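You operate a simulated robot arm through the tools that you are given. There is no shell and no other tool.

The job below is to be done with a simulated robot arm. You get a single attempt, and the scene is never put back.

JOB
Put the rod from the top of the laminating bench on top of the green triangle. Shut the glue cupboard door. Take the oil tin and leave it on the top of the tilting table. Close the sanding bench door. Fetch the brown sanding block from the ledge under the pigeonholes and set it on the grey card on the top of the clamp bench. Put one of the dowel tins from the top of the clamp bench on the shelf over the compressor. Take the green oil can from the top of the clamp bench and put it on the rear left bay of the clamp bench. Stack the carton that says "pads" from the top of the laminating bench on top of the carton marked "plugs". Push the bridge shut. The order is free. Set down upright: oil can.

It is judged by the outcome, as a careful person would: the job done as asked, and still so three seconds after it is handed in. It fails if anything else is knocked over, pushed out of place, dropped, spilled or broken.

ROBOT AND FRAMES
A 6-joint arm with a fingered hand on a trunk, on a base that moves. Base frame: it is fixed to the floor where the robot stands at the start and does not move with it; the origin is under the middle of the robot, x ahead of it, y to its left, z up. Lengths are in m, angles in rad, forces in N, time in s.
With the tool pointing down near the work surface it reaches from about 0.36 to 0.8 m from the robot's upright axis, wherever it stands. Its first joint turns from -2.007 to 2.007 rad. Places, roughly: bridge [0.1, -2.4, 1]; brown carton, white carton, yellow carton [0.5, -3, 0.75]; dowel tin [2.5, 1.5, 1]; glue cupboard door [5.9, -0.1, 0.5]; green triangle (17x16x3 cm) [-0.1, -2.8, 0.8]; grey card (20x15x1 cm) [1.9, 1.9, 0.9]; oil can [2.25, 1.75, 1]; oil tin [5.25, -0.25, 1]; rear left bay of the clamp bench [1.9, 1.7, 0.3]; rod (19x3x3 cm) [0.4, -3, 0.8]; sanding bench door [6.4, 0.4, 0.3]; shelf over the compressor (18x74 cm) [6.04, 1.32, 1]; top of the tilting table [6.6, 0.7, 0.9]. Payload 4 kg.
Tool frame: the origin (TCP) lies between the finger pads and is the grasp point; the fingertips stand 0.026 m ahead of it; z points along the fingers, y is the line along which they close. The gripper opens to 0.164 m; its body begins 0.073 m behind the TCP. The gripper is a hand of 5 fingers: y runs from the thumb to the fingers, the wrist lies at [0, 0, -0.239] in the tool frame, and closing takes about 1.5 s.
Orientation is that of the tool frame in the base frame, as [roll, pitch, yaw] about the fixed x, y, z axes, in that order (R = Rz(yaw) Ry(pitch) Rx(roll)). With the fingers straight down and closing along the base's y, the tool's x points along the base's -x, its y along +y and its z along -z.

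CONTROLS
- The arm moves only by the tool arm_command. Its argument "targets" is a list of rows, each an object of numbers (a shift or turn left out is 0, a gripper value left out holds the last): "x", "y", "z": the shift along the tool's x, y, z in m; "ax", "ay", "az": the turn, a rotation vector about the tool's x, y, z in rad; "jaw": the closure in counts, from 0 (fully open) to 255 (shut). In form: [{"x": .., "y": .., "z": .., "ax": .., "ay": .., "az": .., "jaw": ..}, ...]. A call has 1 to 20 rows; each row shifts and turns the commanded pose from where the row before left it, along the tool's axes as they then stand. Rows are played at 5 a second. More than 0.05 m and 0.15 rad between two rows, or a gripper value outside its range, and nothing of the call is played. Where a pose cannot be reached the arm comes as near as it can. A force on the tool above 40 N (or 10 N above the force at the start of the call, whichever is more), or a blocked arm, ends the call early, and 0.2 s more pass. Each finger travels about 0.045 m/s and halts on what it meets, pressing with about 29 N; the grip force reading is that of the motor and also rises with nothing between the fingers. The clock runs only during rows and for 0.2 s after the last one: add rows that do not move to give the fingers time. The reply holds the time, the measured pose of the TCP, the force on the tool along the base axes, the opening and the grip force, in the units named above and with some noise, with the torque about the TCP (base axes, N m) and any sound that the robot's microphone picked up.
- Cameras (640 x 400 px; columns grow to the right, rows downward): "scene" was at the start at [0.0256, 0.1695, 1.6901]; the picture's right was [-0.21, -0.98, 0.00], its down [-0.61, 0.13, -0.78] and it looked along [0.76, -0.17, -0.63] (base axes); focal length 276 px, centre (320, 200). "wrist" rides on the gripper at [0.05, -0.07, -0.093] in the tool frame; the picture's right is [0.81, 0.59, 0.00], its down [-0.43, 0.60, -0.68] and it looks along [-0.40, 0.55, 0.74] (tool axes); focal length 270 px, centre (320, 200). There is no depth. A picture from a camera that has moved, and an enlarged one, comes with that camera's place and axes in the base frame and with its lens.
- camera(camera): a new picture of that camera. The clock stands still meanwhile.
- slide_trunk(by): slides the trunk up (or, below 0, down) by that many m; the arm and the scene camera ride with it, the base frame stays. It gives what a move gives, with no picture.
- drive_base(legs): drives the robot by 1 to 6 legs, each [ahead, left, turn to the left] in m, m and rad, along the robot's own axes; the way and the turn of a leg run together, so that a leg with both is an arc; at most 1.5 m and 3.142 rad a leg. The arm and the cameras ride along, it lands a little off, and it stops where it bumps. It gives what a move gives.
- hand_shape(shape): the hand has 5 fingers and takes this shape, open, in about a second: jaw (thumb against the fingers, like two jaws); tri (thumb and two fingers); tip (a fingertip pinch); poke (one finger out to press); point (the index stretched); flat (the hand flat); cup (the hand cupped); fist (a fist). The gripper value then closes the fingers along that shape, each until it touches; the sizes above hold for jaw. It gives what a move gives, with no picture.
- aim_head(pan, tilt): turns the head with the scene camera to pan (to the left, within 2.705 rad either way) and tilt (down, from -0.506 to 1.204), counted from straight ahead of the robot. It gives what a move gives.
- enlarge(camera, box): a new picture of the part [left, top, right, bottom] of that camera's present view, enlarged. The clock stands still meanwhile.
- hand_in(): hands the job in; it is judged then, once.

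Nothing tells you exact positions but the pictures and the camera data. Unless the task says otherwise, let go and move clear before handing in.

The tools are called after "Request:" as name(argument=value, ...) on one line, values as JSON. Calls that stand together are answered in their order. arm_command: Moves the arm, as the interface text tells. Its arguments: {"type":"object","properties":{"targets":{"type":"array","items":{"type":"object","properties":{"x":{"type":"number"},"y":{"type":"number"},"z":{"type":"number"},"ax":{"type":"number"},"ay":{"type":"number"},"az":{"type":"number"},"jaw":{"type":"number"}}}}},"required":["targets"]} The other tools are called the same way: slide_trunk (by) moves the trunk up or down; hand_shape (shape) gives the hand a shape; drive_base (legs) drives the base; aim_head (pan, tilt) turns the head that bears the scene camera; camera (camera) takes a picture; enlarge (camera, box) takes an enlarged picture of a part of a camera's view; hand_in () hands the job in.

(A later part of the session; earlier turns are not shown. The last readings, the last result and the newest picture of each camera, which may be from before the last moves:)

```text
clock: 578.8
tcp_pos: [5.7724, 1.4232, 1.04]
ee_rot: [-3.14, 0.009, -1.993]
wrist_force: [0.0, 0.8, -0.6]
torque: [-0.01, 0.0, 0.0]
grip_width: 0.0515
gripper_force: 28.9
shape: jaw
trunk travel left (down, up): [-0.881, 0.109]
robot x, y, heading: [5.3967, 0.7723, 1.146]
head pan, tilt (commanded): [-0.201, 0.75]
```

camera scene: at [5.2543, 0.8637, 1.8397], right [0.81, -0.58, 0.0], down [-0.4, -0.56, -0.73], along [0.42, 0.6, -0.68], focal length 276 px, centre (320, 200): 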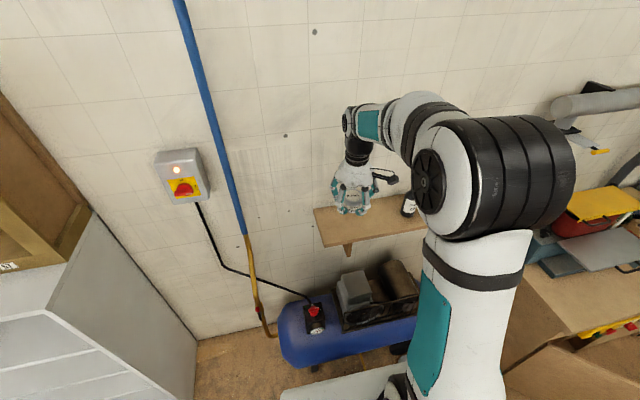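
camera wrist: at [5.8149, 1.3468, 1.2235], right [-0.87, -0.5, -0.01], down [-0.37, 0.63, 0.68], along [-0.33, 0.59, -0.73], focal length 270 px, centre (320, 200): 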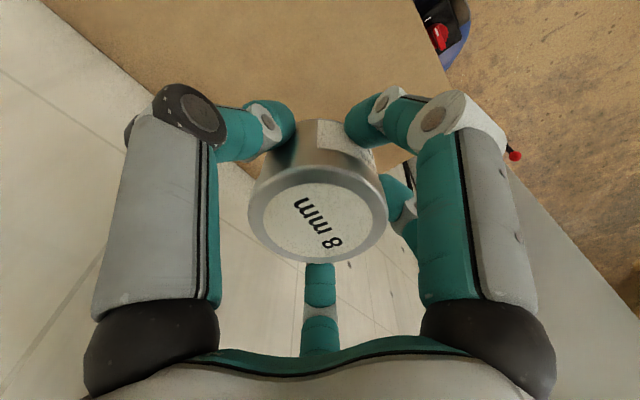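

Request:
arm_command(targets=[{"z": 0.003}, {}, {"z": 0.003}, {}, {"z": 0.003}, {}])

Request:
enlarge(camera="scene", box=[300, 150, 400, 250])

```text
clock: 580.2
tcp_pos: [5.7727, 1.4243, 1.0293]
ee_rot: [-3.139, 0.009, -1.993]
wrist_force: [-0.1, -0.2, -0.6]
torque: [0.01, 0.0, 0.01]
grip_width: 0.0516
gripper_force: 28.9
shape: jaw
trunk travel left (down, up): [-0.881, 0.109]
robot x, y, heading: [5.3976, 0.7707, 1.155]
head pan, tilt (commanded): [-0.201, 0.75]
```

```text
4.00 times, centred on (350, 200) of scene
camera zoom: at [5.2551, 0.8652, 1.8397], right [0.81, -0.58, 0.0], down [-0.4, -0.56, -0.73], along [0.42, 0.6, -0.68], focal length 1104 px, centre (200, 200)
```

zoom: 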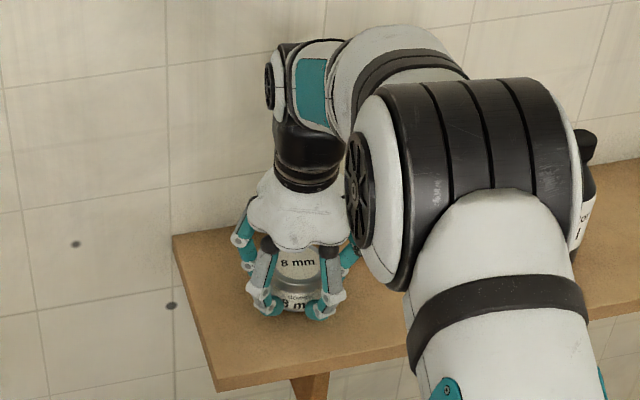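

No contact yet; the shelf is a bit lower than estimated. I'll continue in small steps.

Request:
arm_command(targets=[{"z": 0.004}, {}, {"z": 0.004}, {}, {"z": 0.004}, {}])

```text
clock: 581.4
tcp_pos: [5.7747, 1.4268, 1.0265]
ee_rot: [-3.135, 0.021, -1.991]
wrist_force: [-2.2, -3.1, 19.6]
torque: [-0.49, 0.21, 0.05]
grip_width: 0.0521
gripper_force: 28.8
shape: jaw
trunk travel left (down, up): [-0.881, 0.109]
robot x, y, heading: [5.3981, 0.7749, 1.15]
head pan, tilt (commanded): [-0.201, 0.75]
stopped in row 6: the force on the tool passed its limit at 41 N (the readings are from after the stop); the commanded pose is now the measured one
```

Contact reached. I'll ease up and open the fingers.

Request:
arm_command(targets=[{"z": -0.0015}, {}, {"jaw": 150}, {"jaw": 115}, {}, {}, {}])

Request:
camera(camera="wrist")

Request:
arm_command(targets=[{"z": -0.015}, {"z": -0.025}, {"z": -0.04}, {"z": -0.045}, {"z": -0.045}, {"z": -0.045}])

Request:
camera(camera="wrist")

Request:
enlarge(camera="scene", box=[290, 130, 450, 270])

```text
clock: 583.0
tcp_pos: [5.7732, 1.4269, 1.027]
ee_rot: [-3.135, 0.021, -1.993]
wrist_force: [3.5, 4.1, 23.4]
torque: [-0.17, 0.3, 0.04]
grip_width: 0.0855
gripper_force: 0.0
shape: jaw
trunk travel left (down, up): [-0.881, 0.109]
robot x, y, heading: [5.4001, 0.7771, 1.156]
head pan, tilt (commanded): [-0.201, 0.75]
```

```text
taken
camera wrist: at [5.8155, 1.3513, 1.1176], right [-0.87, -0.5, -0.02], down [-0.37, 0.63, 0.68], along [-0.33, 0.6, -0.73], focal length 270 px, centre (320, 200)
```

wrist: 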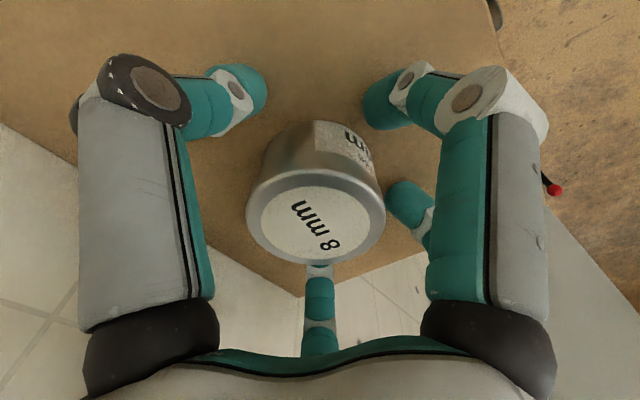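

```text
clock: 584.4
tcp_pos: [5.7717, 1.4217, 1.2398]
ee_rot: [-3.137, 0.018, -1.993]
wrist_force: [-0.3, 1.6, -0.3]
torque: [-0.01, -0.02, 0.0]
grip_width: 0.0894
gripper_force: 0.1
shape: jaw
trunk travel left (down, up): [-0.881, 0.109]
robot x, y, heading: [5.3981, 0.7782, 1.149]
head pan, tilt (commanded): [-0.201, 0.75]
```

```text
taken
camera wrist: at [5.812, 1.3459, 1.3319], right [-0.87, -0.5, -0.02], down [-0.37, 0.63, 0.68], along [-0.33, 0.6, -0.73], focal length 270 px, centre (320, 200)
```

wrist: 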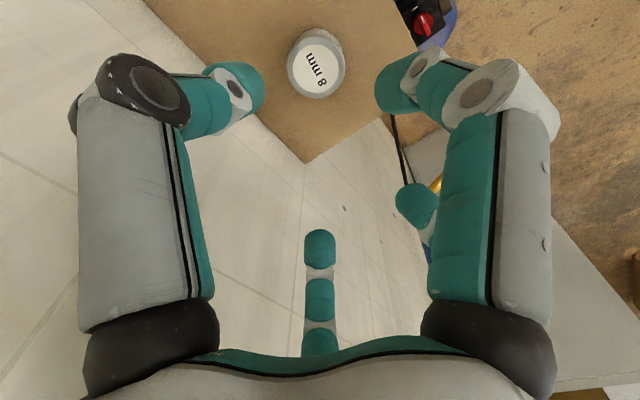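

```text
2.86 times, centred on (370, 200) of scene
camera zoom: at [5.2542, 0.864, 1.8396], right [0.81, -0.58, 0.0], down [-0.4, -0.56, -0.73], along [0.42, 0.6, -0.68], focal length 789 px, centre (177, 200)
```

zoom: 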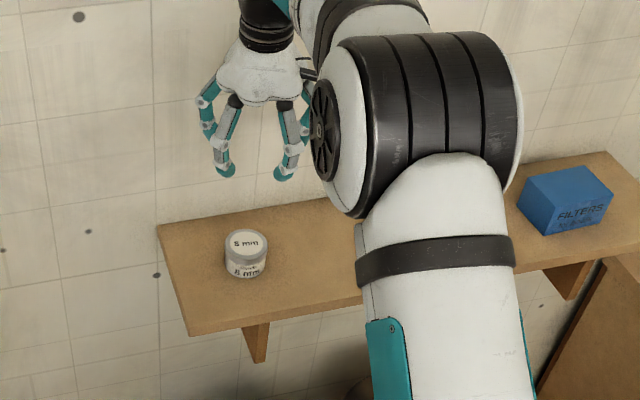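

The dowel tin stands upright on the shelf. Now I retract the arm and turn to look at the doors and the oil tin.

Request:
arm_command(targets=[{"x": 0.045}, {"x": 0.045}, {"x": 0.045}, {"x": 0.045}, {"x": 0.045}, {"x": 0.045}, {"x": 0.03}])

Request:
aim_head(pan=-1.4, tilt=0.6)

Request:
camera(camera="scene")

Request:
aim_head(pan=-2.2, tilt=0.6)

Request:
camera(camera="scene")

```text
clock: 586.0
tcp_pos: [5.6461, 1.1498, 1.2329]
ee_rot: [-3.138, 0.018, -1.993]
wrist_force: [-0.1, -1.0, -0.9]
torque: [-0.01, -0.02, -0.02]
grip_width: 0.0894
gripper_force: 0.0
shape: jaw
trunk travel left (down, up): [-0.881, 0.109]
robot x, y, heading: [5.3986, 0.7776, 1.155]
head pan, tilt (commanded): [-0.201, 0.75]
```

```text
clock: 587.4
tcp_pos: [5.6468, 1.1502, 1.2332]
ee_rot: [-3.135, 0.017, -1.993]
wrist_force: [0.3, -0.6, -0.5]
torque: [0.0, 0.03, -0.03]
grip_width: 0.0896
gripper_force: 0.0
shape: jaw
trunk travel left (down, up): [-0.881, 0.109]
robot x, y, heading: [5.397, 0.775, 1.151]
head pan, tilt (commanded): [-1.4, 0.6]
```

```text
taken
camera scene: at [5.2926, 0.776, 1.8525], right [-0.24, -0.97, 0.0], down [-0.55, 0.14, -0.83], along [0.8, -0.2, -0.56], focal length 276 px, centre (320, 200)
```

scene: 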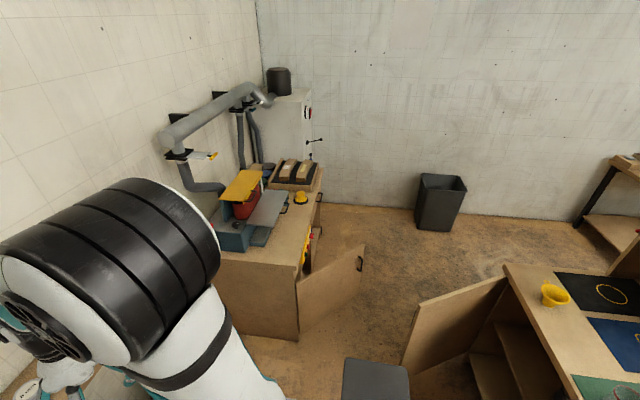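

```text
clock: 588.6
tcp_pos: [5.6465, 1.1487, 1.2327]
ee_rot: [-3.136, 0.019, -1.994]
wrist_force: [0.2, -0.5, -1.3]
torque: [0.01, 0.0, 0.03]
grip_width: 0.0897
gripper_force: 0.1
shape: jaw
trunk travel left (down, up): [-0.881, 0.109]
robot x, y, heading: [5.3992, 0.7748, 1.153]
head pan, tilt (commanded): [-2.201, 0.6]
```

```text
taken
camera scene: at [5.2511, 0.7209, 1.8526], right [-0.87, -0.5, 0.0], down [-0.28, 0.49, -0.83], along [0.41, -0.71, -0.56], focal length 276 px, centre (320, 200)
```

scene: 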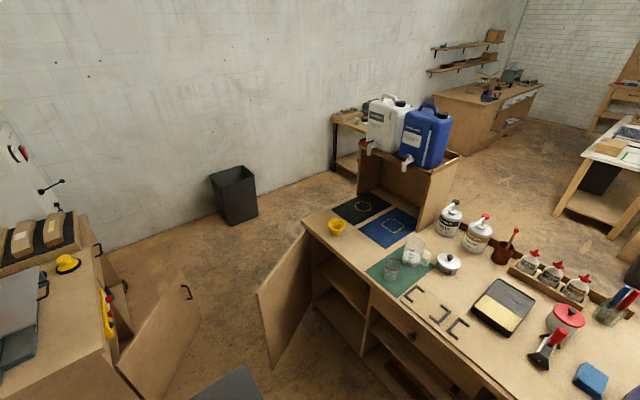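

I can see both doors and the cupboard top. I'll zoom in on the cupboard top to identify the oil tin.

Request:
enlarge(camera="scene", box=[340, 180, 540, 340])

Request:
enlarge(camera="scene", box=[500, 220, 640, 400])

```text
2.50 times, centred on (440, 260) of scene
camera zoom: at [5.2511, 0.7209, 1.8526], right [-0.87, -0.5, 0.0], down [-0.28, 0.49, -0.83], along [0.41, -0.71, -0.56], focal length 690 px, centre (20, 50)
```

zoom: 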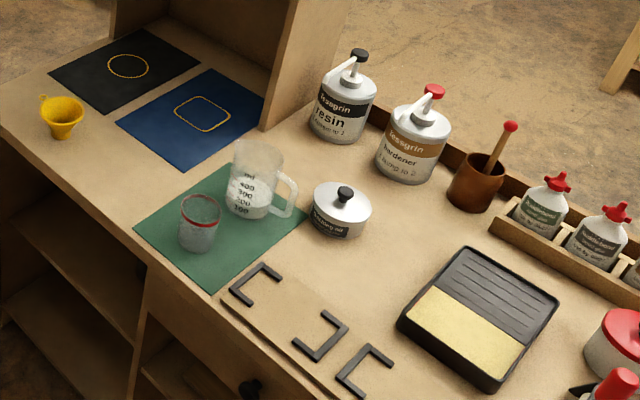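

```text
2.22 times, centred on (570, 310) of scene
camera zoom: at [5.2511, 0.7209, 1.8526], right [-0.87, -0.5, 0.0], down [-0.28, 0.49, -0.83], along [0.41, -0.71, -0.56], focal length 614 px, centre (-236, -44)
```

zoom: 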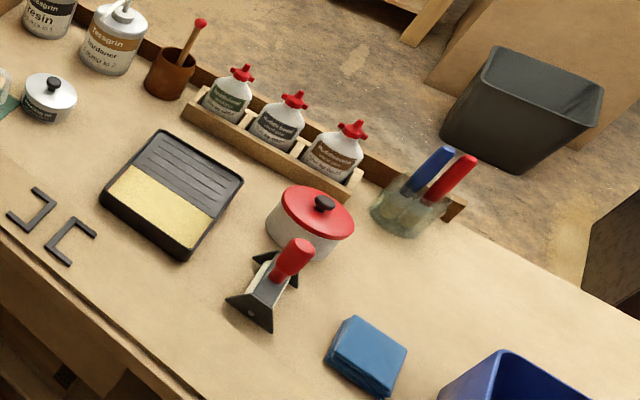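

The round silver tin with the black knob seems labelled "…oil". I'll zoom in to read it, and check the red-lidded pot.

Request:
enlarge(camera="scene", box=[425, 240, 475, 285])

Request:
enlarge(camera="scene", box=[535, 290, 600, 350])

```text
8.89 times, centred on (450, 262) of scene
camera zoom: at [5.2511, 0.7209, 1.8526], right [-0.87, -0.5, 0.0], down [-0.28, 0.49, -0.83], along [0.41, -0.71, -0.56], focal length 2454 px, centre (-836, -356)
```

zoom: 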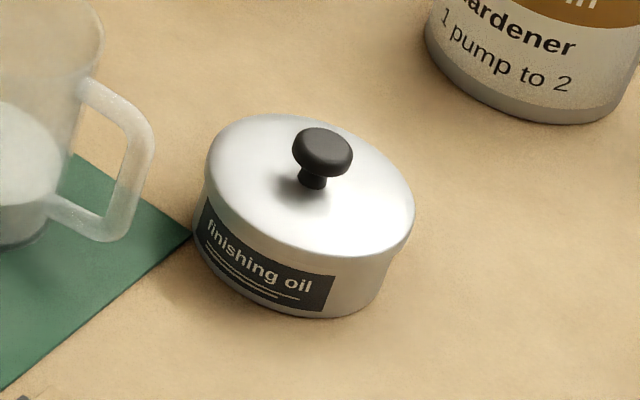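

```text
6.67 times, centred on (568, 320) of scene
camera zoom: at [5.2511, 0.7209, 1.8526], right [-0.87, -0.5, 0.0], down [-0.28, 0.49, -0.83], along [0.41, -0.71, -0.56], focal length 1840 px, centre (-1330, -600)
```

zoom: 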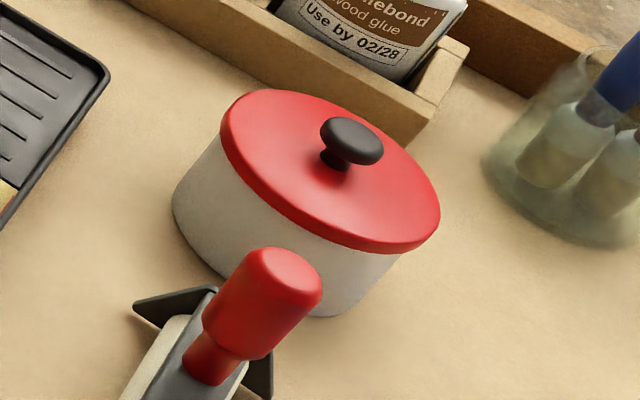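

The oil tin is the silver "finishing oil" tin at about [5.18, -0.30]. First I close the glue cupboard door: its free edge is at [5.91, 0.18], hinge [5.92, -0.31], so I must push it west from its east side. I turn to face it.

Request:
drive_base(legs=[[0, 0, -2.18], [0.28, -0.11, 0]])

Request:
aim_head(pan=0.2, tilt=0.75)

Request:
camera(camera="scene")

```text
clock: 595.8
tcp_pos: [5.6255, 0.063, 1.2332]
ee_rot: [-3.137, 0.016, 2.123]
wrist_force: [0.2, -0.4, -0.6]
torque: [0.0, 0.0, 0.06]
grip_width: 0.0895
gripper_force: 0.0
shape: jaw
trunk travel left (down, up): [-0.881, 0.109]
robot x, y, heading: [5.4535, 0.481, -1.016]
head pan, tilt (commanded): [-2.201, 0.6]
```

```text
clock: 598.0
tcp_pos: [5.6247, 0.0649, 1.2339]
ee_rot: [-3.136, 0.018, 2.123]
wrist_force: [0.4, 0.7, 0.7]
torque: [-0.01, 0.05, 0.01]
grip_width: 0.0896
gripper_force: 0.1
shape: jaw
trunk travel left (down, up): [-0.881, 0.109]
robot x, y, heading: [5.456, 0.4823, -1.017]
head pan, tilt (commanded): [0.201, 0.75]
```

```text
taken
camera scene: at [5.6388, 0.5709, 1.8397], right [-0.73, -0.69, 0.0], down [-0.47, 0.5, -0.73], along [0.5, -0.53, -0.68], focal length 276 px, centre (320, 200)
```

scene: 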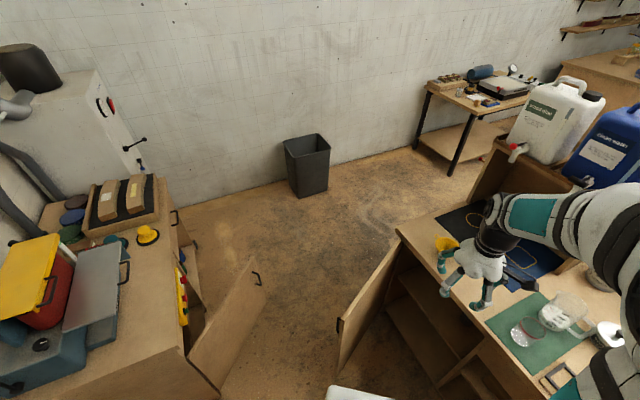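

The glue door runs from hinge [5.94, -0.31] to free edge [5.90, 0.19], top z≈0.80. I'll close the fingers and carry the hand over its top to its east side.

Request:
arm_command(targets=[{"x": -0.0177, "y": 0.0361, "z": 0.026, "jaw": 255}, {"x": -0.0177, "y": 0.0361, "z": 0.026}, {"x": -0.0177, "y": 0.0361, "z": 0.026}, {"x": -0.0177, "y": 0.0361, "z": 0.026}, {"x": -0.0177, "y": 0.0361, "z": 0.026}, {"x": -0.0177, "y": 0.0361, "z": 0.026}, {"x": -0.0177, "y": 0.0361, "z": 0.026}, {"x": -0.0177, "y": 0.0361, "z": 0.026}, {"x": -0.0177, "y": 0.0361, "z": 0.026}, {}])

Request:
camera(camera="wrist")

Request:
camera(camera="scene")

```text
clock: 600.2
tcp_pos: [5.9878, 0.0922, 1.0012]
ee_rot: [-3.138, 0.017, 2.122]
wrist_force: [-0.5, -0.5, -0.3]
torque: [0.01, 0.01, 0.02]
grip_width: 0.0002
gripper_force: 28.8
shape: jaw
trunk travel left (down, up): [-0.881, 0.109]
robot x, y, heading: [5.4537, 0.4838, -1.012]
head pan, tilt (commanded): [0.201, 0.75]
```

```text
taken
camera wrist: at [5.8999, 0.1019, 1.0936], right [0.08, 1.0, -0.02], down [0.73, -0.05, 0.68], along [0.68, -0.06, -0.73], focal length 270 px, centre (320, 200)
```

wrist: 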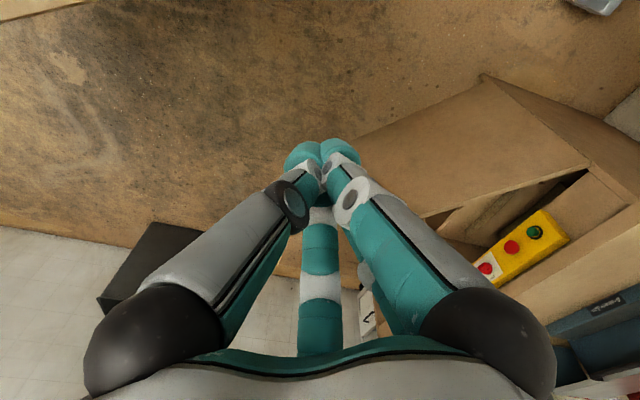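

```text
taken
camera scene: at [5.6377, 0.5712, 1.8398], right [-0.73, -0.69, 0.0], down [-0.47, 0.5, -0.73], along [0.5, -0.53, -0.68], focal length 276 px, centre (320, 200)
```

scene: 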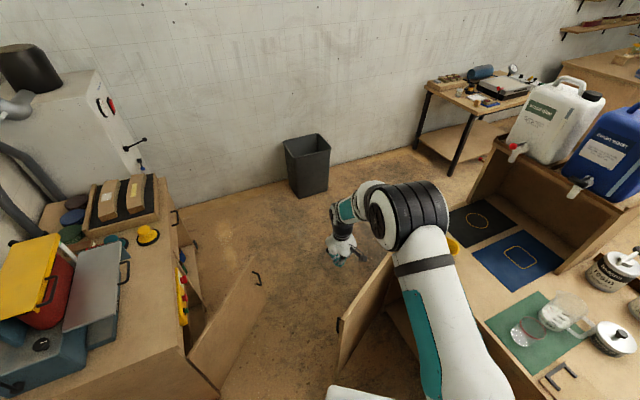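

The hand is east of the door. I'll first turn the wrist so that its camera points north, away from door and cupboard, and then lower.

Request:
arm_command(targets=[{"az": 0.15}, {"az": 0.15}, {"az": 0.15}, {"az": 0.15}, {"az": 0.15}, {"az": 0.15}, {"az": 0.15}, {"az": 0.15}, {"az": 0.15}, {"az": 0.15}, {"z": 0.045}, {"z": 0.045}, {"z": 0.045}, {"z": 0.045}, {"z": 0.045}, {"z": 0.015}, {}])

Request:
camera(camera="scene")

Request:
camera(camera="wrist")

```text
clock: 603.8
tcp_pos: [5.9872, 0.0885, 0.7585]
ee_rot: [3.125, 0.005, 0.622]
wrist_force: [0.1, 0.1, -0.2]
torque: [-0.03, 0.02, 0.04]
grip_width: 0.0
gripper_force: 28.9
shape: jaw
trunk travel left (down, up): [-0.881, 0.109]
robot x, y, heading: [5.4554, 0.4773, -1.015]
head pan, tilt (commanded): [0.201, 0.75]
```

```text
taken
camera scene: at [5.6391, 0.5708, 1.8396], right [-0.73, -0.69, 0.0], down [-0.47, 0.5, -0.73], along [0.5, -0.53, -0.68], focal length 276 px, centre (320, 200)
```

scene: 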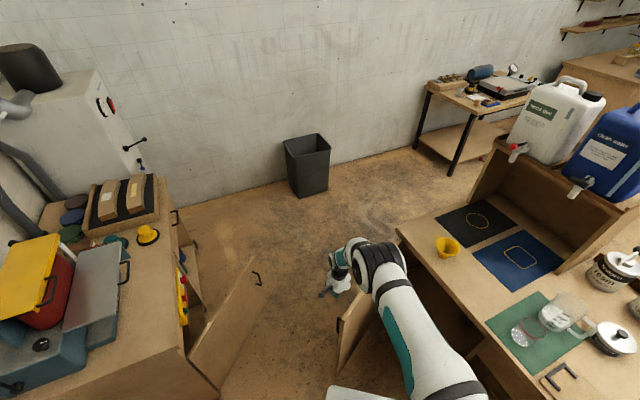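

```text
taken
camera wrist: at [5.987, 0.1768, 0.8489], right [1.0, -0.01, 0.0], down [-0.01, -0.72, 0.69], along [0.0, -0.69, -0.72], focal length 270 px, centre (320, 200)
```

wrist: 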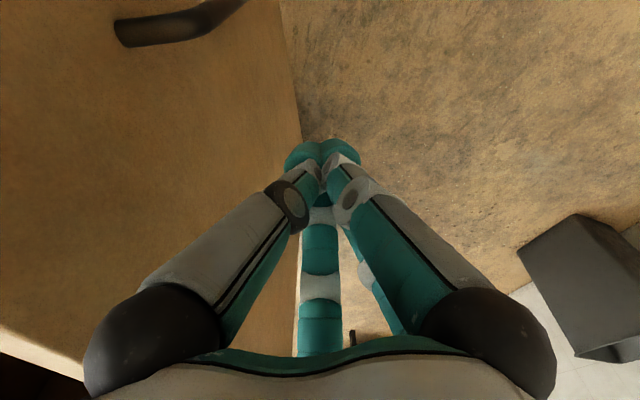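

The door face with its handle is just left (west) of the hand. I'll push it west along its arc, first 30°.

Request:
arm_command(targets=[{"x": -0.0219, "y": -0.0157}, {"x": -0.0295, "y": -0.0187}, {"x": -0.0295, "y": -0.0187}, {"x": -0.0295, "y": -0.0187}, {"x": -0.0334, "y": -0.0105}, {"x": -0.0334, "y": -0.0105}, {"x": -0.0334, "y": -0.0105}, {}])

Request:
camera(camera="scene")

Request:
camera(camera="wrist")

```text
clock: 605.6
tcp_pos: [5.757, 0.0541, 0.7569]
ee_rot: [3.125, 0.008, 0.622]
wrist_force: [-0.8, 0.5, -1.1]
torque: [-0.03, 0.0, -0.01]
grip_width: 0.0001
gripper_force: 29.6
shape: jaw
trunk travel left (down, up): [-0.881, 0.109]
robot x, y, heading: [5.4527, 0.4787, -1.014]
head pan, tilt (commanded): [0.201, 0.75]
```

```text
taken
camera scene: at [5.6397, 0.5713, 1.8396], right [-0.73, -0.69, 0.0], down [-0.47, 0.5, -0.73], along [0.5, -0.53, -0.68], focal length 276 px, centre (320, 200)
```

scene: 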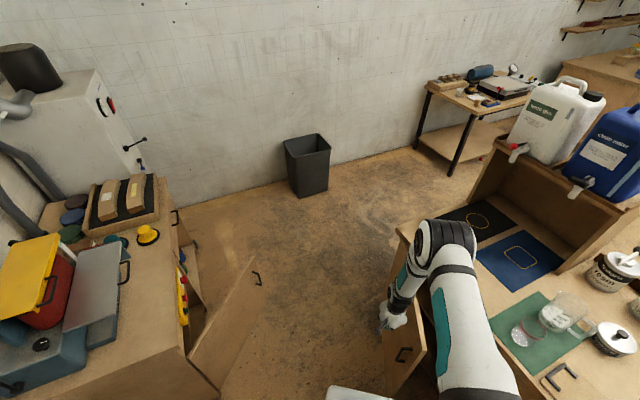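

```text
taken
camera wrist: at [5.7566, 0.1419, 0.8483], right [1.0, -0.01, 0.0], down [-0.01, -0.72, 0.69], along [0.0, -0.69, -0.72], focal length 270 px, centre (320, 200)
```

wrist: 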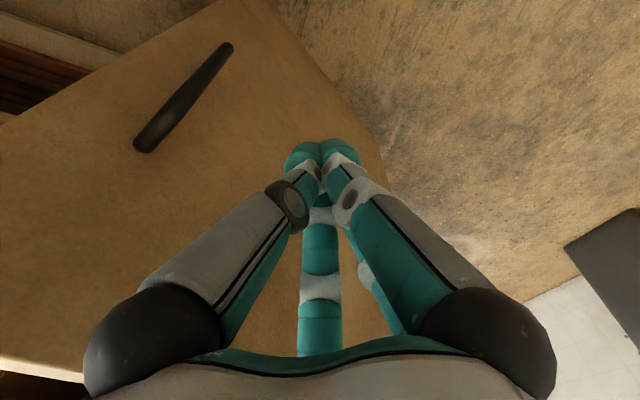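

The door follows nicely. I'll continue the arc to 60°.

Request:
arm_command(targets=[{"x": -0.0349, "y": -0.0015}, {"x": -0.0349, "y": -0.0015}, {"x": -0.0349, "y": -0.0015}, {"x": -0.0341, "y": 0.0075}, {"x": -0.0341, "y": 0.0075}, {"x": -0.0341, "y": 0.0075}, {}])

Request:
camera(camera="scene")

Request:
camera(camera="wrist")

```text
clock: 607.2
tcp_pos: [5.5999, -0.0793, 0.7626]
ee_rot: [3.125, 0.007, 0.623]
wrist_force: [-0.1, 0.5, 0.3]
torque: [0.01, -0.03, 0.0]
grip_width: 0.0002
gripper_force: 29.0
shape: jaw
trunk travel left (down, up): [-0.881, 0.109]
robot x, y, heading: [5.4542, 0.4798, -1.021]
head pan, tilt (commanded): [0.201, 0.75]
```

```text
taken
camera scene: at [5.6393, 0.5711, 1.8396], right [-0.73, -0.69, 0.0], down [-0.47, 0.5, -0.73], along [0.5, -0.53, -0.68], focal length 276 px, centre (320, 200)
```

scene: 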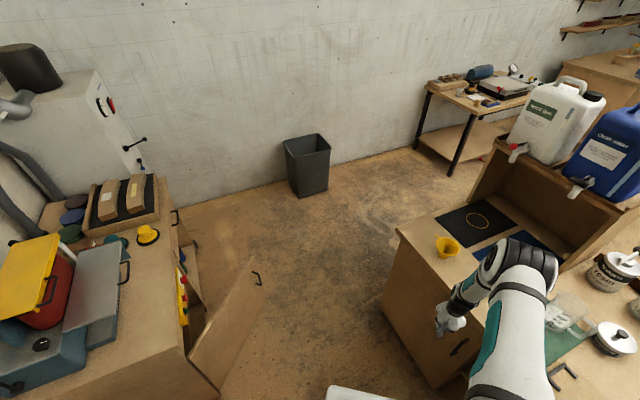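

```text
taken
camera wrist: at [5.5995, 0.0077, 0.8531], right [1.0, -0.01, 0.0], down [-0.01, -0.72, 0.69], along [0.0, -0.69, -0.72], focal length 270 px, centre (320, 200)
```

wrist: 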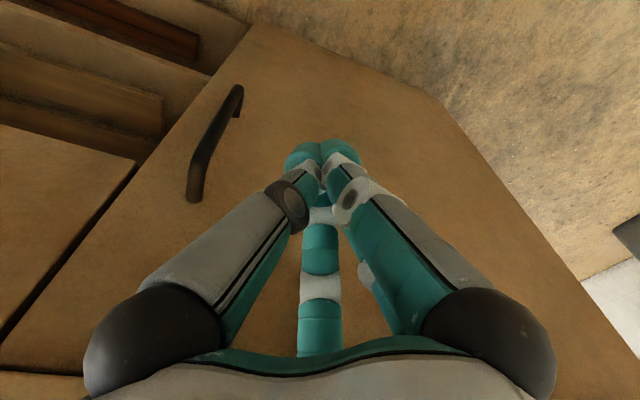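

Nearly shut. I'll finish the arc and press gently.

Request:
arm_command(targets=[{"x": -0.0269, "y": 0.0121}, {"x": -0.0269, "y": 0.0121}, {"x": -0.0105, "y": 0.006}, {}])

Request:
camera(camera="wrist")

Request:
enlarge(camera="scene", box=[360, 210, 560, 400])

```text
clock: 607.6
tcp_pos: [5.589, -0.0932, 0.7611]
ee_rot: [3.138, -0.002, 0.63]
wrist_force: [4.2, 11.4, 8.7]
torque: [-1.46, 0.57, -0.04]
grip_width: 0.0
gripper_force: 28.7
shape: jaw
trunk travel left (down, up): [-0.881, 0.109]
robot x, y, heading: [5.4582, 0.4786, -1.014]
head pan, tilt (commanded): [0.201, 0.75]
stopped in row 2: the force on the tool passed its limit at 64 N (the readings are from after the stop); the commanded pose is now the measured one
```

```text
taken
camera wrist: at [5.5887, -0.0068, 0.8529], right [1.0, 0.0, 0.0], down [0.0, -0.73, 0.68], along [0.0, -0.68, -0.73], focal length 270 px, centre (320, 200)
```

wrist: 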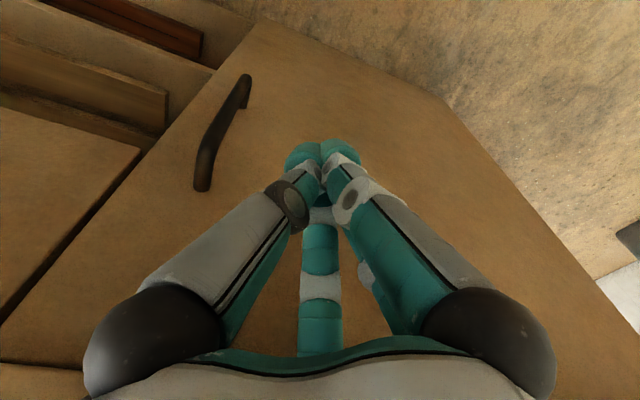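

```text
2.11 times, centred on (460, 305) of scene
camera zoom: at [5.6392, 0.5722, 1.8397], right [-0.73, -0.69, 0.0], down [-0.47, 0.5, -0.73], along [0.5, -0.53, -0.68], focal length 581 px, centre (25, -21)
```

zoom: 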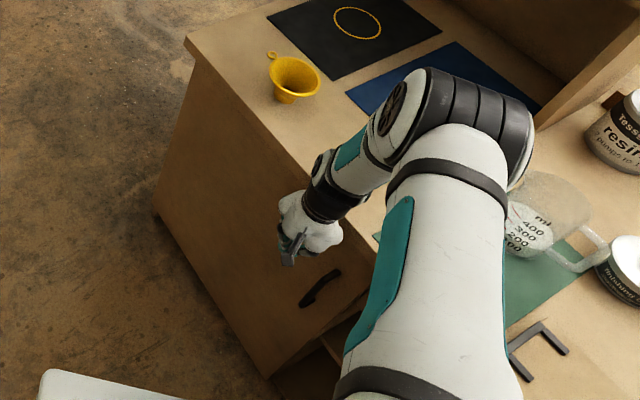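

The palm met the cupboard's top slab before the door was fully shut. I'll retreat a little, lower the hand, tilt the fingers toward the door and press with the fingertips.

Request:
arm_command(targets=[{"x": 0.0175, "y": -0.0244}, {"x": 0.0175, "y": -0.0244}, {"z": 0.04}, {"z": 0.04}, {"z": 0.04}, {"ax": -0.1057, "ay": -0.0757}, {"ax": -0.1057, "ay": -0.0757}, {"ax": -0.1057, "ay": -0.0757}, {"ax": -0.1057, "ay": -0.0757}, {"ax": -0.1057, "ay": -0.0757}, {}])

Request:
camera(camera="wrist")

Request:
enlarge(camera="scene", box=[360, 210, 560, 400])

```text
clock: 610.0
tcp_pos: [5.5938, -0.0371, 0.6385]
ee_rot: [2.618, 0.306, 0.54]
wrist_force: [-0.1, 0.7, -0.3]
torque: [0.01, 0.02, 0.01]
grip_width: 0.0
gripper_force: 29.4
shape: jaw
out of reach, approached as far as the arm can: row 6, 7
trunk travel left (down, up): [-0.881, 0.109]
robot x, y, heading: [5.4571, 0.4776, -1.016]
head pan, tilt (commanded): [0.201, 0.75]
```

```text
taken
camera wrist: at [5.5925, 0.0871, 0.6672], right [1.0, 0.01, 0.04], down [-0.03, -0.23, 0.97], along [0.01, -0.97, -0.23], focal length 270 px, centre (320, 200)
```

wrist: 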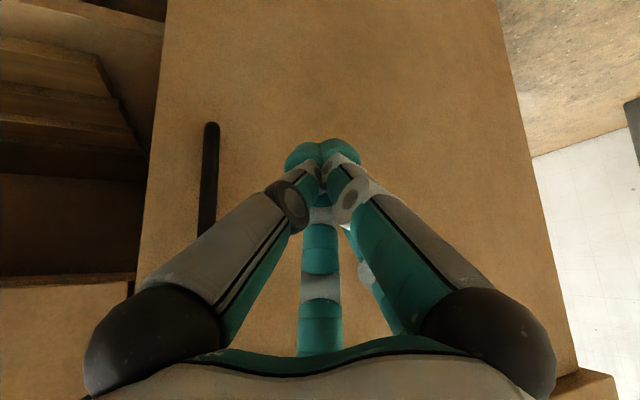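

```text
2.11 times, centred on (460, 305) of scene
camera zoom: at [5.6388, 0.571, 1.8397], right [-0.73, -0.69, 0.0], down [-0.47, 0.5, -0.73], along [0.5, -0.53, -0.68], focal length 581 px, centre (25, -21)
```

zoom: 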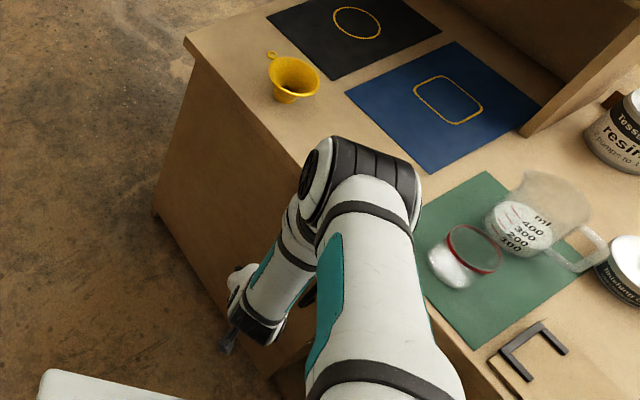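

The fingertips now point at the door. I'll press south in small steps.

Request:
arm_command(targets=[{"x": -0.0098, "y": 0.0133, "z": 0.0113}, {"x": -0.0098, "y": 0.0133, "z": 0.0113}, {"x": -0.0098, "y": 0.0133, "z": 0.0113}, {"x": -0.0049, "y": 0.0067, "z": 0.0056}, {}])

Request:
camera(camera="wrist")

Request:
enlarge(camera="scene", box=[360, 210, 560, 400])

```text
clock: 611.2
tcp_pos: [5.5959, -0.1066, 0.6395]
ee_rot: [2.62, 0.302, 0.542]
wrist_force: [-1.2, -0.3, 0.0]
torque: [0.01, 0.02, 0.01]
grip_width: 0.0002
gripper_force: 29.7
shape: jaw
trunk travel left (down, up): [-0.881, 0.109]
robot x, y, heading: [5.4554, 0.4842, -1.015]
head pan, tilt (commanded): [0.201, 0.75]
```

```text
taken
camera wrist: at [5.5921, 0.0178, 0.6677], right [1.0, 0.01, 0.04], down [-0.03, -0.23, 0.97], along [0.01, -0.97, -0.23], focal length 270 px, centre (320, 200)
```

wrist: 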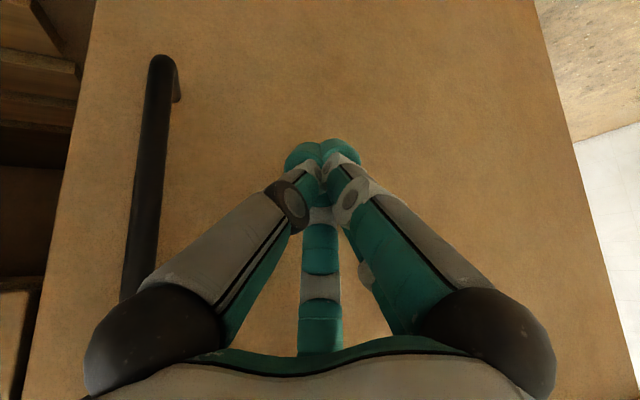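

```text
2.11 times, centred on (460, 305) of scene
camera zoom: at [5.6389, 0.5711, 1.8397], right [-0.73, -0.69, 0.0], down [-0.47, 0.5, -0.73], along [0.5, -0.53, -0.68], focal length 581 px, centre (25, -21)
```

zoom: 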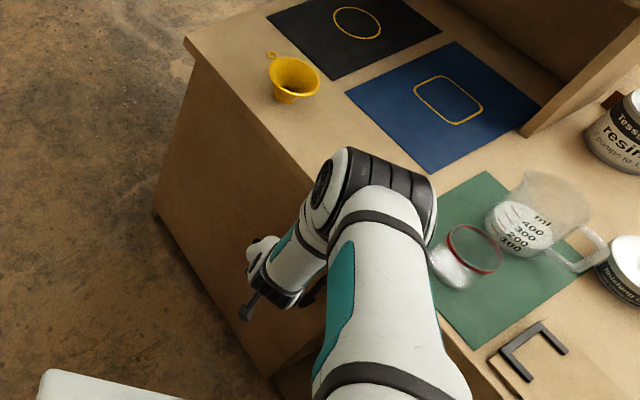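

Request:
arm_command(targets=[{"x": -0.0098, "y": 0.0133, "z": 0.0113}, {"x": -0.0098, "y": 0.0133, "z": 0.0113}, {"x": -0.0049, "y": 0.0067, "z": 0.0056}, {"x": -0.0049, "y": 0.0067, "z": 0.0056}, {}])

Request:
camera(camera="wrist")

```text
clock: 612.1
tcp_pos: [5.5959, -0.1476, 0.6304]
ee_rot: [2.643, 0.296, 0.557]
wrist_force: [3.7, 12.1, 4.7]
torque: [0.1, -0.06, 0.02]
grip_width: 0.0002
gripper_force: 28.9
shape: jaw
trunk travel left (down, up): [-0.881, 0.109]
robot x, y, heading: [5.4548, 0.4813, -1.015]
head pan, tilt (commanded): [0.201, 0.75]
stopped in row 4: the force on the tool passed its limit at 46 N (the readings are from after the stop); the commanded pose is now the measured one
```

```text
taken
camera wrist: at [5.5929, -0.0251, 0.6618], right [1.0, 0.01, 0.03], down [-0.03, -0.25, 0.97], along [0.02, -0.97, -0.25], focal length 270 px, centre (320, 200)
```

wrist: 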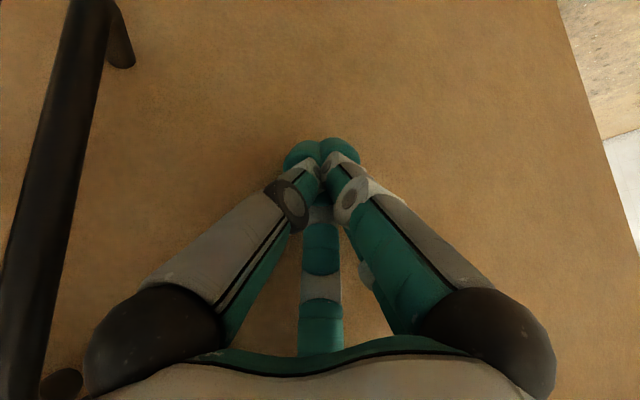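

The door now resists firmly (46 N). I'll retreat and look whether it is flush.

Request:
arm_command(targets=[{"x": 0.0147, "y": -0.02, "z": -0.017}, {"x": 0.0196, "y": -0.0266, "z": -0.0226}, {"x": 0.0196, "y": -0.0266, "z": -0.0226}, {"x": 0.0196, "y": -0.0266, "z": -0.0226}, {"x": 0.0196, "y": -0.0266, "z": -0.0226}, {}])

Request:
camera(camera="wrist")

Request:
camera(camera="scene")

```text
clock: 613.5
tcp_pos: [5.5929, 0.0405, 0.6374]
ee_rot: [2.636, 0.295, 0.553]
wrist_force: [0.2, -0.2, 0.2]
torque: [-0.01, -0.03, 0.02]
grip_width: 0.0002
gripper_force: 28.9
shape: jaw
trunk travel left (down, up): [-0.881, 0.109]
robot x, y, heading: [5.4576, 0.4816, -1.011]
head pan, tilt (commanded): [0.201, 0.75]
```

```text
taken
camera wrist: at [5.5905, 0.1628, 0.6672], right [1.0, 0.01, 0.03], down [-0.03, -0.25, 0.97], along [0.02, -0.97, -0.25], focal length 270 px, centre (320, 200)
```

wrist: 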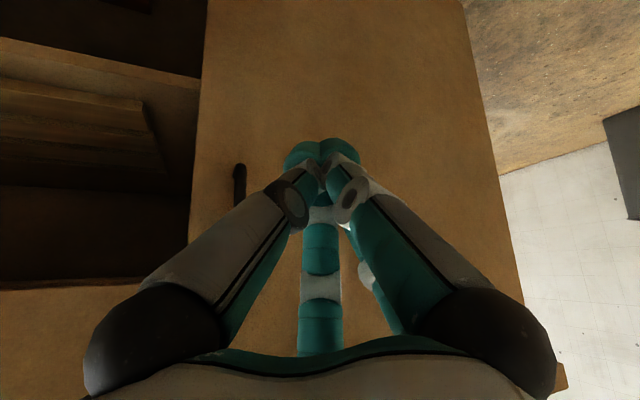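

```text
taken
camera scene: at [5.6388, 0.5719, 1.8397], right [-0.73, -0.69, 0.0], down [-0.47, 0.5, -0.73], along [0.5, -0.53, -0.68], focal length 276 px, centre (320, 200)
```

scene: 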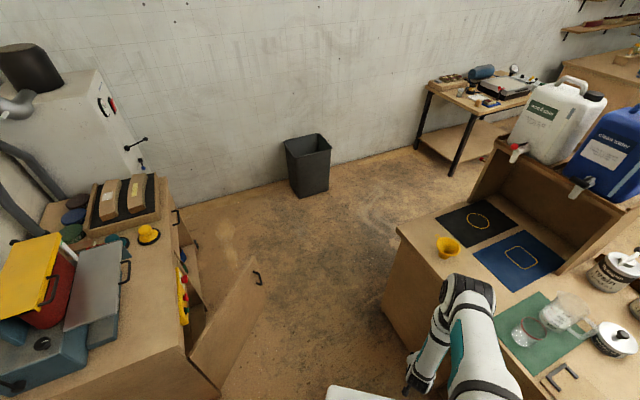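

The glue cupboard door looks shut and flush. Next the sanding bench door. I'll raise and straighten the hand, then drive round in front of that door.

Request:
arm_command(targets=[{"x": -0.012, "y": 0.019, "z": -0.033}, {"x": -0.012, "y": 0.019, "z": -0.033}, {"x": -0.012, "y": 0.019, "z": -0.033}, {"x": -0.012, "y": 0.019, "z": -0.033}, {"x": -0.012, "y": 0.019, "z": -0.033}, {"x": -0.012, "y": 0.019, "z": -0.033}, {"x": -0.012, "y": 0.019, "z": -0.033}, {"ax": 0.1057, "ay": 0.0757}, {"ax": 0.1057, "ay": 0.0757}, {"ax": 0.1057, "ay": 0.0757}, {"ax": 0.1057, "ay": 0.0757}, {"az": -0.15}, {"az": -0.15}, {"az": -0.15}, {"az": -0.15}, {"az": -0.15}, {"az": -0.15}, {"az": -0.15}, {"az": -0.15}, {"az": -0.15}])

Request:
slide_trunk(by=0.1)

Request:
camera(camera="scene")

```text
clock: 617.7
tcp_pos: [5.5953, 0.0344, 0.9163]
ee_rot: [3.136, 0.065, 1.989]
wrist_force: [-0.1, -0.6, 0.0]
torque: [0.02, -0.03, -0.01]
grip_width: 0.0
gripper_force: 28.7
shape: jaw
trunk travel left (down, up): [-0.881, 0.109]
robot x, y, heading: [5.4525, 0.4832, -1.012]
head pan, tilt (commanded): [0.201, 0.75]
```

```text
clock: 619.0
tcp_pos: [5.595, 0.0335, 1.0173]
ee_rot: [3.136, 0.063, 1.985]
wrist_force: [0.8, 0.0, 0.0]
torque: [-0.04, -0.05, 0.03]
grip_width: 0.0
gripper_force: 28.8
shape: jaw
trunk travel left (down, up): [-0.981, 0.009]
robot x, y, heading: [5.4549, 0.4787, -1.009]
head pan, tilt (commanded): [0.201, 0.75]
```

```text
taken
camera scene: at [5.639, 0.5721, 1.9396], right [-0.73, -0.69, 0.0], down [-0.47, 0.5, -0.73], along [0.5, -0.53, -0.68], focal length 276 px, centre (320, 200)
```

scene: 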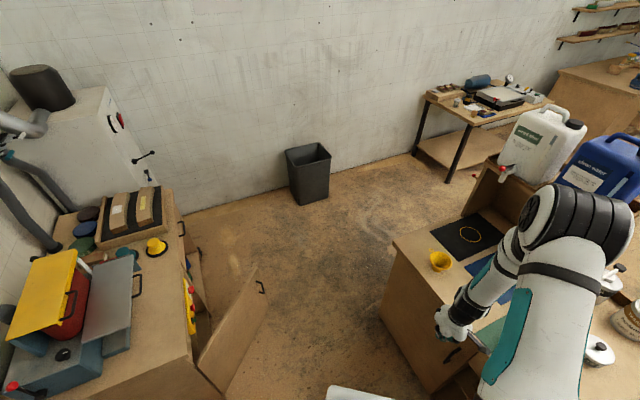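

The front looks flush with the door's handle visible. Now I turn toward the sanding bench and strafe to its door.

Request:
arm_command(targets=[{"z": -0.045}, {"z": -0.045}, {"z": -0.045}, {"ay": 0.06}, {}])

Request:
drive_base(legs=[[0, 0, 1.775], [0.13, -0.76, 0]])

Request:
aim_head(pan=0.0, tilt=0.8)

Request:
camera(camera="scene")

Request:
camera(camera="wrist")

```text
clock: 620.2
tcp_pos: [5.5912, 0.044, 1.1534]
ee_rot: [3.138, 0.005, 1.985]
wrist_force: [-0.5, -0.6, 0.0]
torque: [0.0, -0.02, -0.01]
grip_width: 0.0002
gripper_force: 28.7
shape: jaw
trunk travel left (down, up): [-0.981, 0.009]
robot x, y, heading: [5.4544, 0.4864, -1.012]
head pan, tilt (commanded): [0.201, 0.75]
```

```text
clock: 628.6
tcp_pos: [6.4575, 0.258, 1.1531]
ee_rot: [3.136, 0.004, -2.523]
wrist_force: [0.0, 0.2, -0.7]
torque: [-0.04, 0.04, 0.01]
grip_width: 0.0
gripper_force: 28.9
shape: jaw
trunk travel left (down, up): [-0.981, 0.009]
robot x, y, heading: [6.0582, 0.0341, 0.762]
head pan, tilt (commanded): [0.201, 0.75]
```

```text
clock: 629.3
tcp_pos: [6.4579, 0.2571, 1.1528]
ee_rot: [3.136, 0.004, -2.522]
wrist_force: [-0.1, -0.6, 0.3]
torque: [0.01, 0.02, -0.01]
grip_width: 0.0
gripper_force: 29.5
shape: jaw
trunk travel left (down, up): [-0.981, 0.009]
robot x, y, heading: [6.0555, 0.0359, 0.76]
head pan, tilt (commanded): [0.0, 0.799]
```

```text
taken
camera scene: at [5.944, 0.1863, 1.9357], right [0.69, -0.72, 0.0], down [-0.52, -0.49, -0.7], along [0.5, 0.48, -0.72], focal length 276 px, centre (320, 200)
```

scene: 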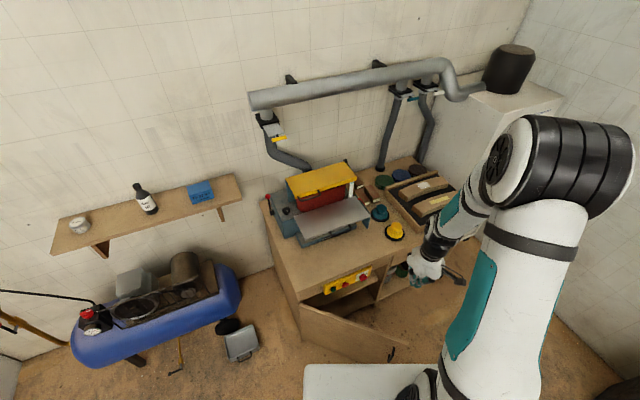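

```text
taken
camera wrist: at [6.4554, 0.1709, 1.2448], right [-1.0, 0.01, 0.0], down [0.01, 0.73, 0.68], along [0.01, 0.68, -0.73], focal length 270 px, centre (320, 200)
```

wrist: 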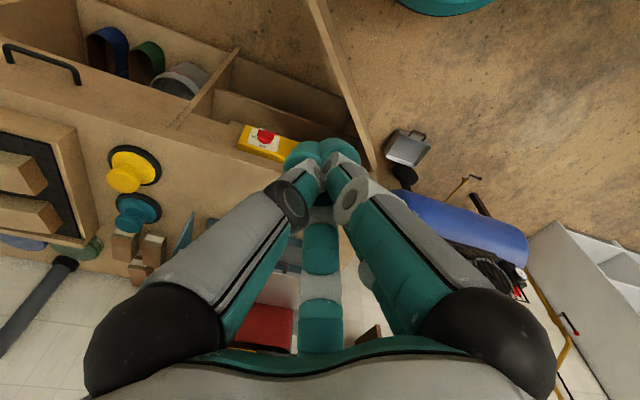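

I see the door clearly: hinge near [6.29, 0.66], free edge [6.48, 0.21], top z≈0.56. I'll bring the hand in front of its outer face, lower it, and push straight ahead.

Request:
arm_command(targets=[{"az": -0.14}, {"x": 0.027, "y": 0.039}, {"x": 0.027, "y": 0.039}, {"y": 0.039}, {}])

Request:
slide_trunk(by=-0.4)

Request:
camera(camera="scene")

Request:
camera(camera="wrist")

```text
clock: 630.5
tcp_pos: [6.3352, 0.3024, 1.1535]
ee_rot: [3.137, 0.007, -2.382]
wrist_force: [0.1, -0.7, 0.6]
torque: [0.01, 0.02, -0.01]
grip_width: 0.0003
gripper_force: 29.1
shape: jaw
trunk travel left (down, up): [-0.981, 0.009]
robot x, y, heading: [6.058, 0.0362, 0.765]
head pan, tilt (commanded): [0.0, 0.799]
```

```text
clock: 634.3
tcp_pos: [6.3341, 0.304, 0.7532]
ee_rot: [3.136, 0.004, -2.383]
wrist_force: [0.7, 0.4, -0.8]
torque: [0.05, 0.02, -0.03]
grip_width: 0.0
gripper_force: 28.9
shape: jaw
trunk travel left (down, up): [-0.581, 0.409]
robot x, y, heading: [6.0565, 0.0324, 0.762]
head pan, tilt (commanded): [0.0, 0.799]
```

```text
taken
camera scene: at [5.9442, 0.1861, 1.5357], right [0.69, -0.72, 0.0], down [-0.52, -0.49, -0.7], along [0.5, 0.48, -0.72], focal length 276 px, centre (320, 200)
```

scene: 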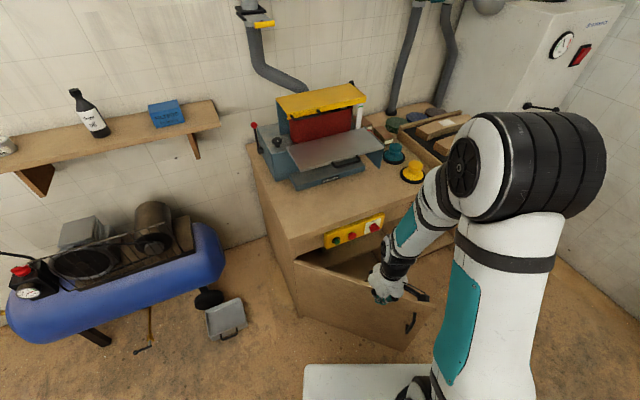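

```text
taken
camera wrist: at [6.3461, 0.2186, 0.8456], right [-0.99, -0.13, 0.0], down [-0.1, 0.72, 0.68], along [-0.09, 0.68, -0.73], focal length 270 px, centre (320, 200)
```

wrist: 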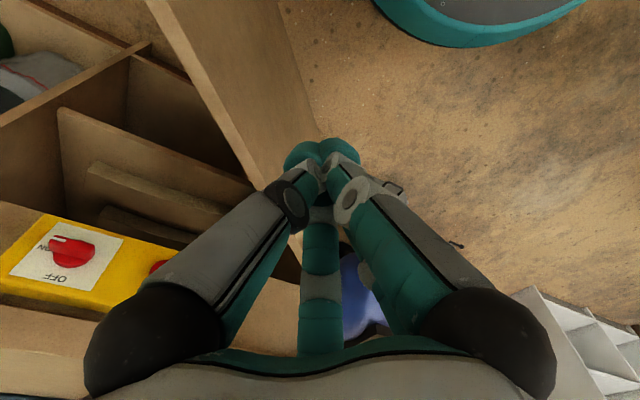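

The hand is about 12 cm in front of the door. I'll lower it to z≈0.45 and start pushing.

Request:
arm_command(targets=[{"z": 0.045}, {"z": 0.045}, {"z": 0.045}, {"z": 0.045}, {"z": 0.045}, {"z": 0.045}, {"z": 0.03}, {}])

Request:
arm_command(targets=[{"x": -0.03}, {"x": -0.03}, {"x": -0.03}, {"x": -0.03}, {"x": -0.03}, {}])

Request:
camera(camera="scene")

Request:
camera(camera="wrist")

```text
clock: 636.1
tcp_pos: [6.3389, 0.3079, 0.4543]
ee_rot: [3.136, 0.007, -2.382]
wrist_force: [0.0, 0.6, 0.4]
torque: [0.01, 0.0, 0.0]
grip_width: 0.0003
gripper_force: 29.0
shape: jaw
trunk travel left (down, up): [-0.581, 0.409]
robot x, y, heading: [6.0565, 0.0348, 0.761]
head pan, tilt (commanded): [0.0, 0.799]
```

```text
clock: 637.5
tcp_pos: [6.4436, 0.4087, 0.4543]
ee_rot: [3.136, 0.005, -2.381]
wrist_force: [-0.2, 0.4, -0.4]
torque: [0.0, 0.0, 0.0]
grip_width: 0.0001
gripper_force: 28.9
shape: jaw
trunk travel left (down, up): [-0.581, 0.409]
robot x, y, heading: [6.0566, 0.0362, 0.758]
head pan, tilt (commanded): [0.0, 0.799]
```

```text
taken
camera scene: at [5.9443, 0.1862, 1.5357], right [0.69, -0.72, 0.0], down [-0.52, -0.49, -0.7], along [0.5, 0.48, -0.72], focal length 276 px, centre (320, 200)
```

scene: 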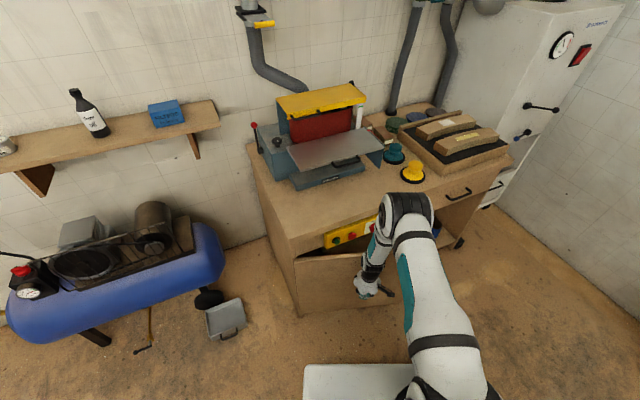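

```text
taken
camera wrist: at [6.4537, 0.323, 0.5474], right [-0.99, -0.13, 0.0], down [-0.1, 0.72, 0.68], along [-0.09, 0.68, -0.73], focal length 270 px, centre (320, 200)
```

wrist: 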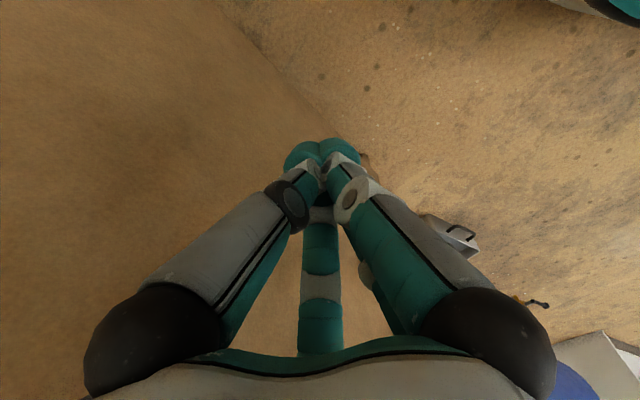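

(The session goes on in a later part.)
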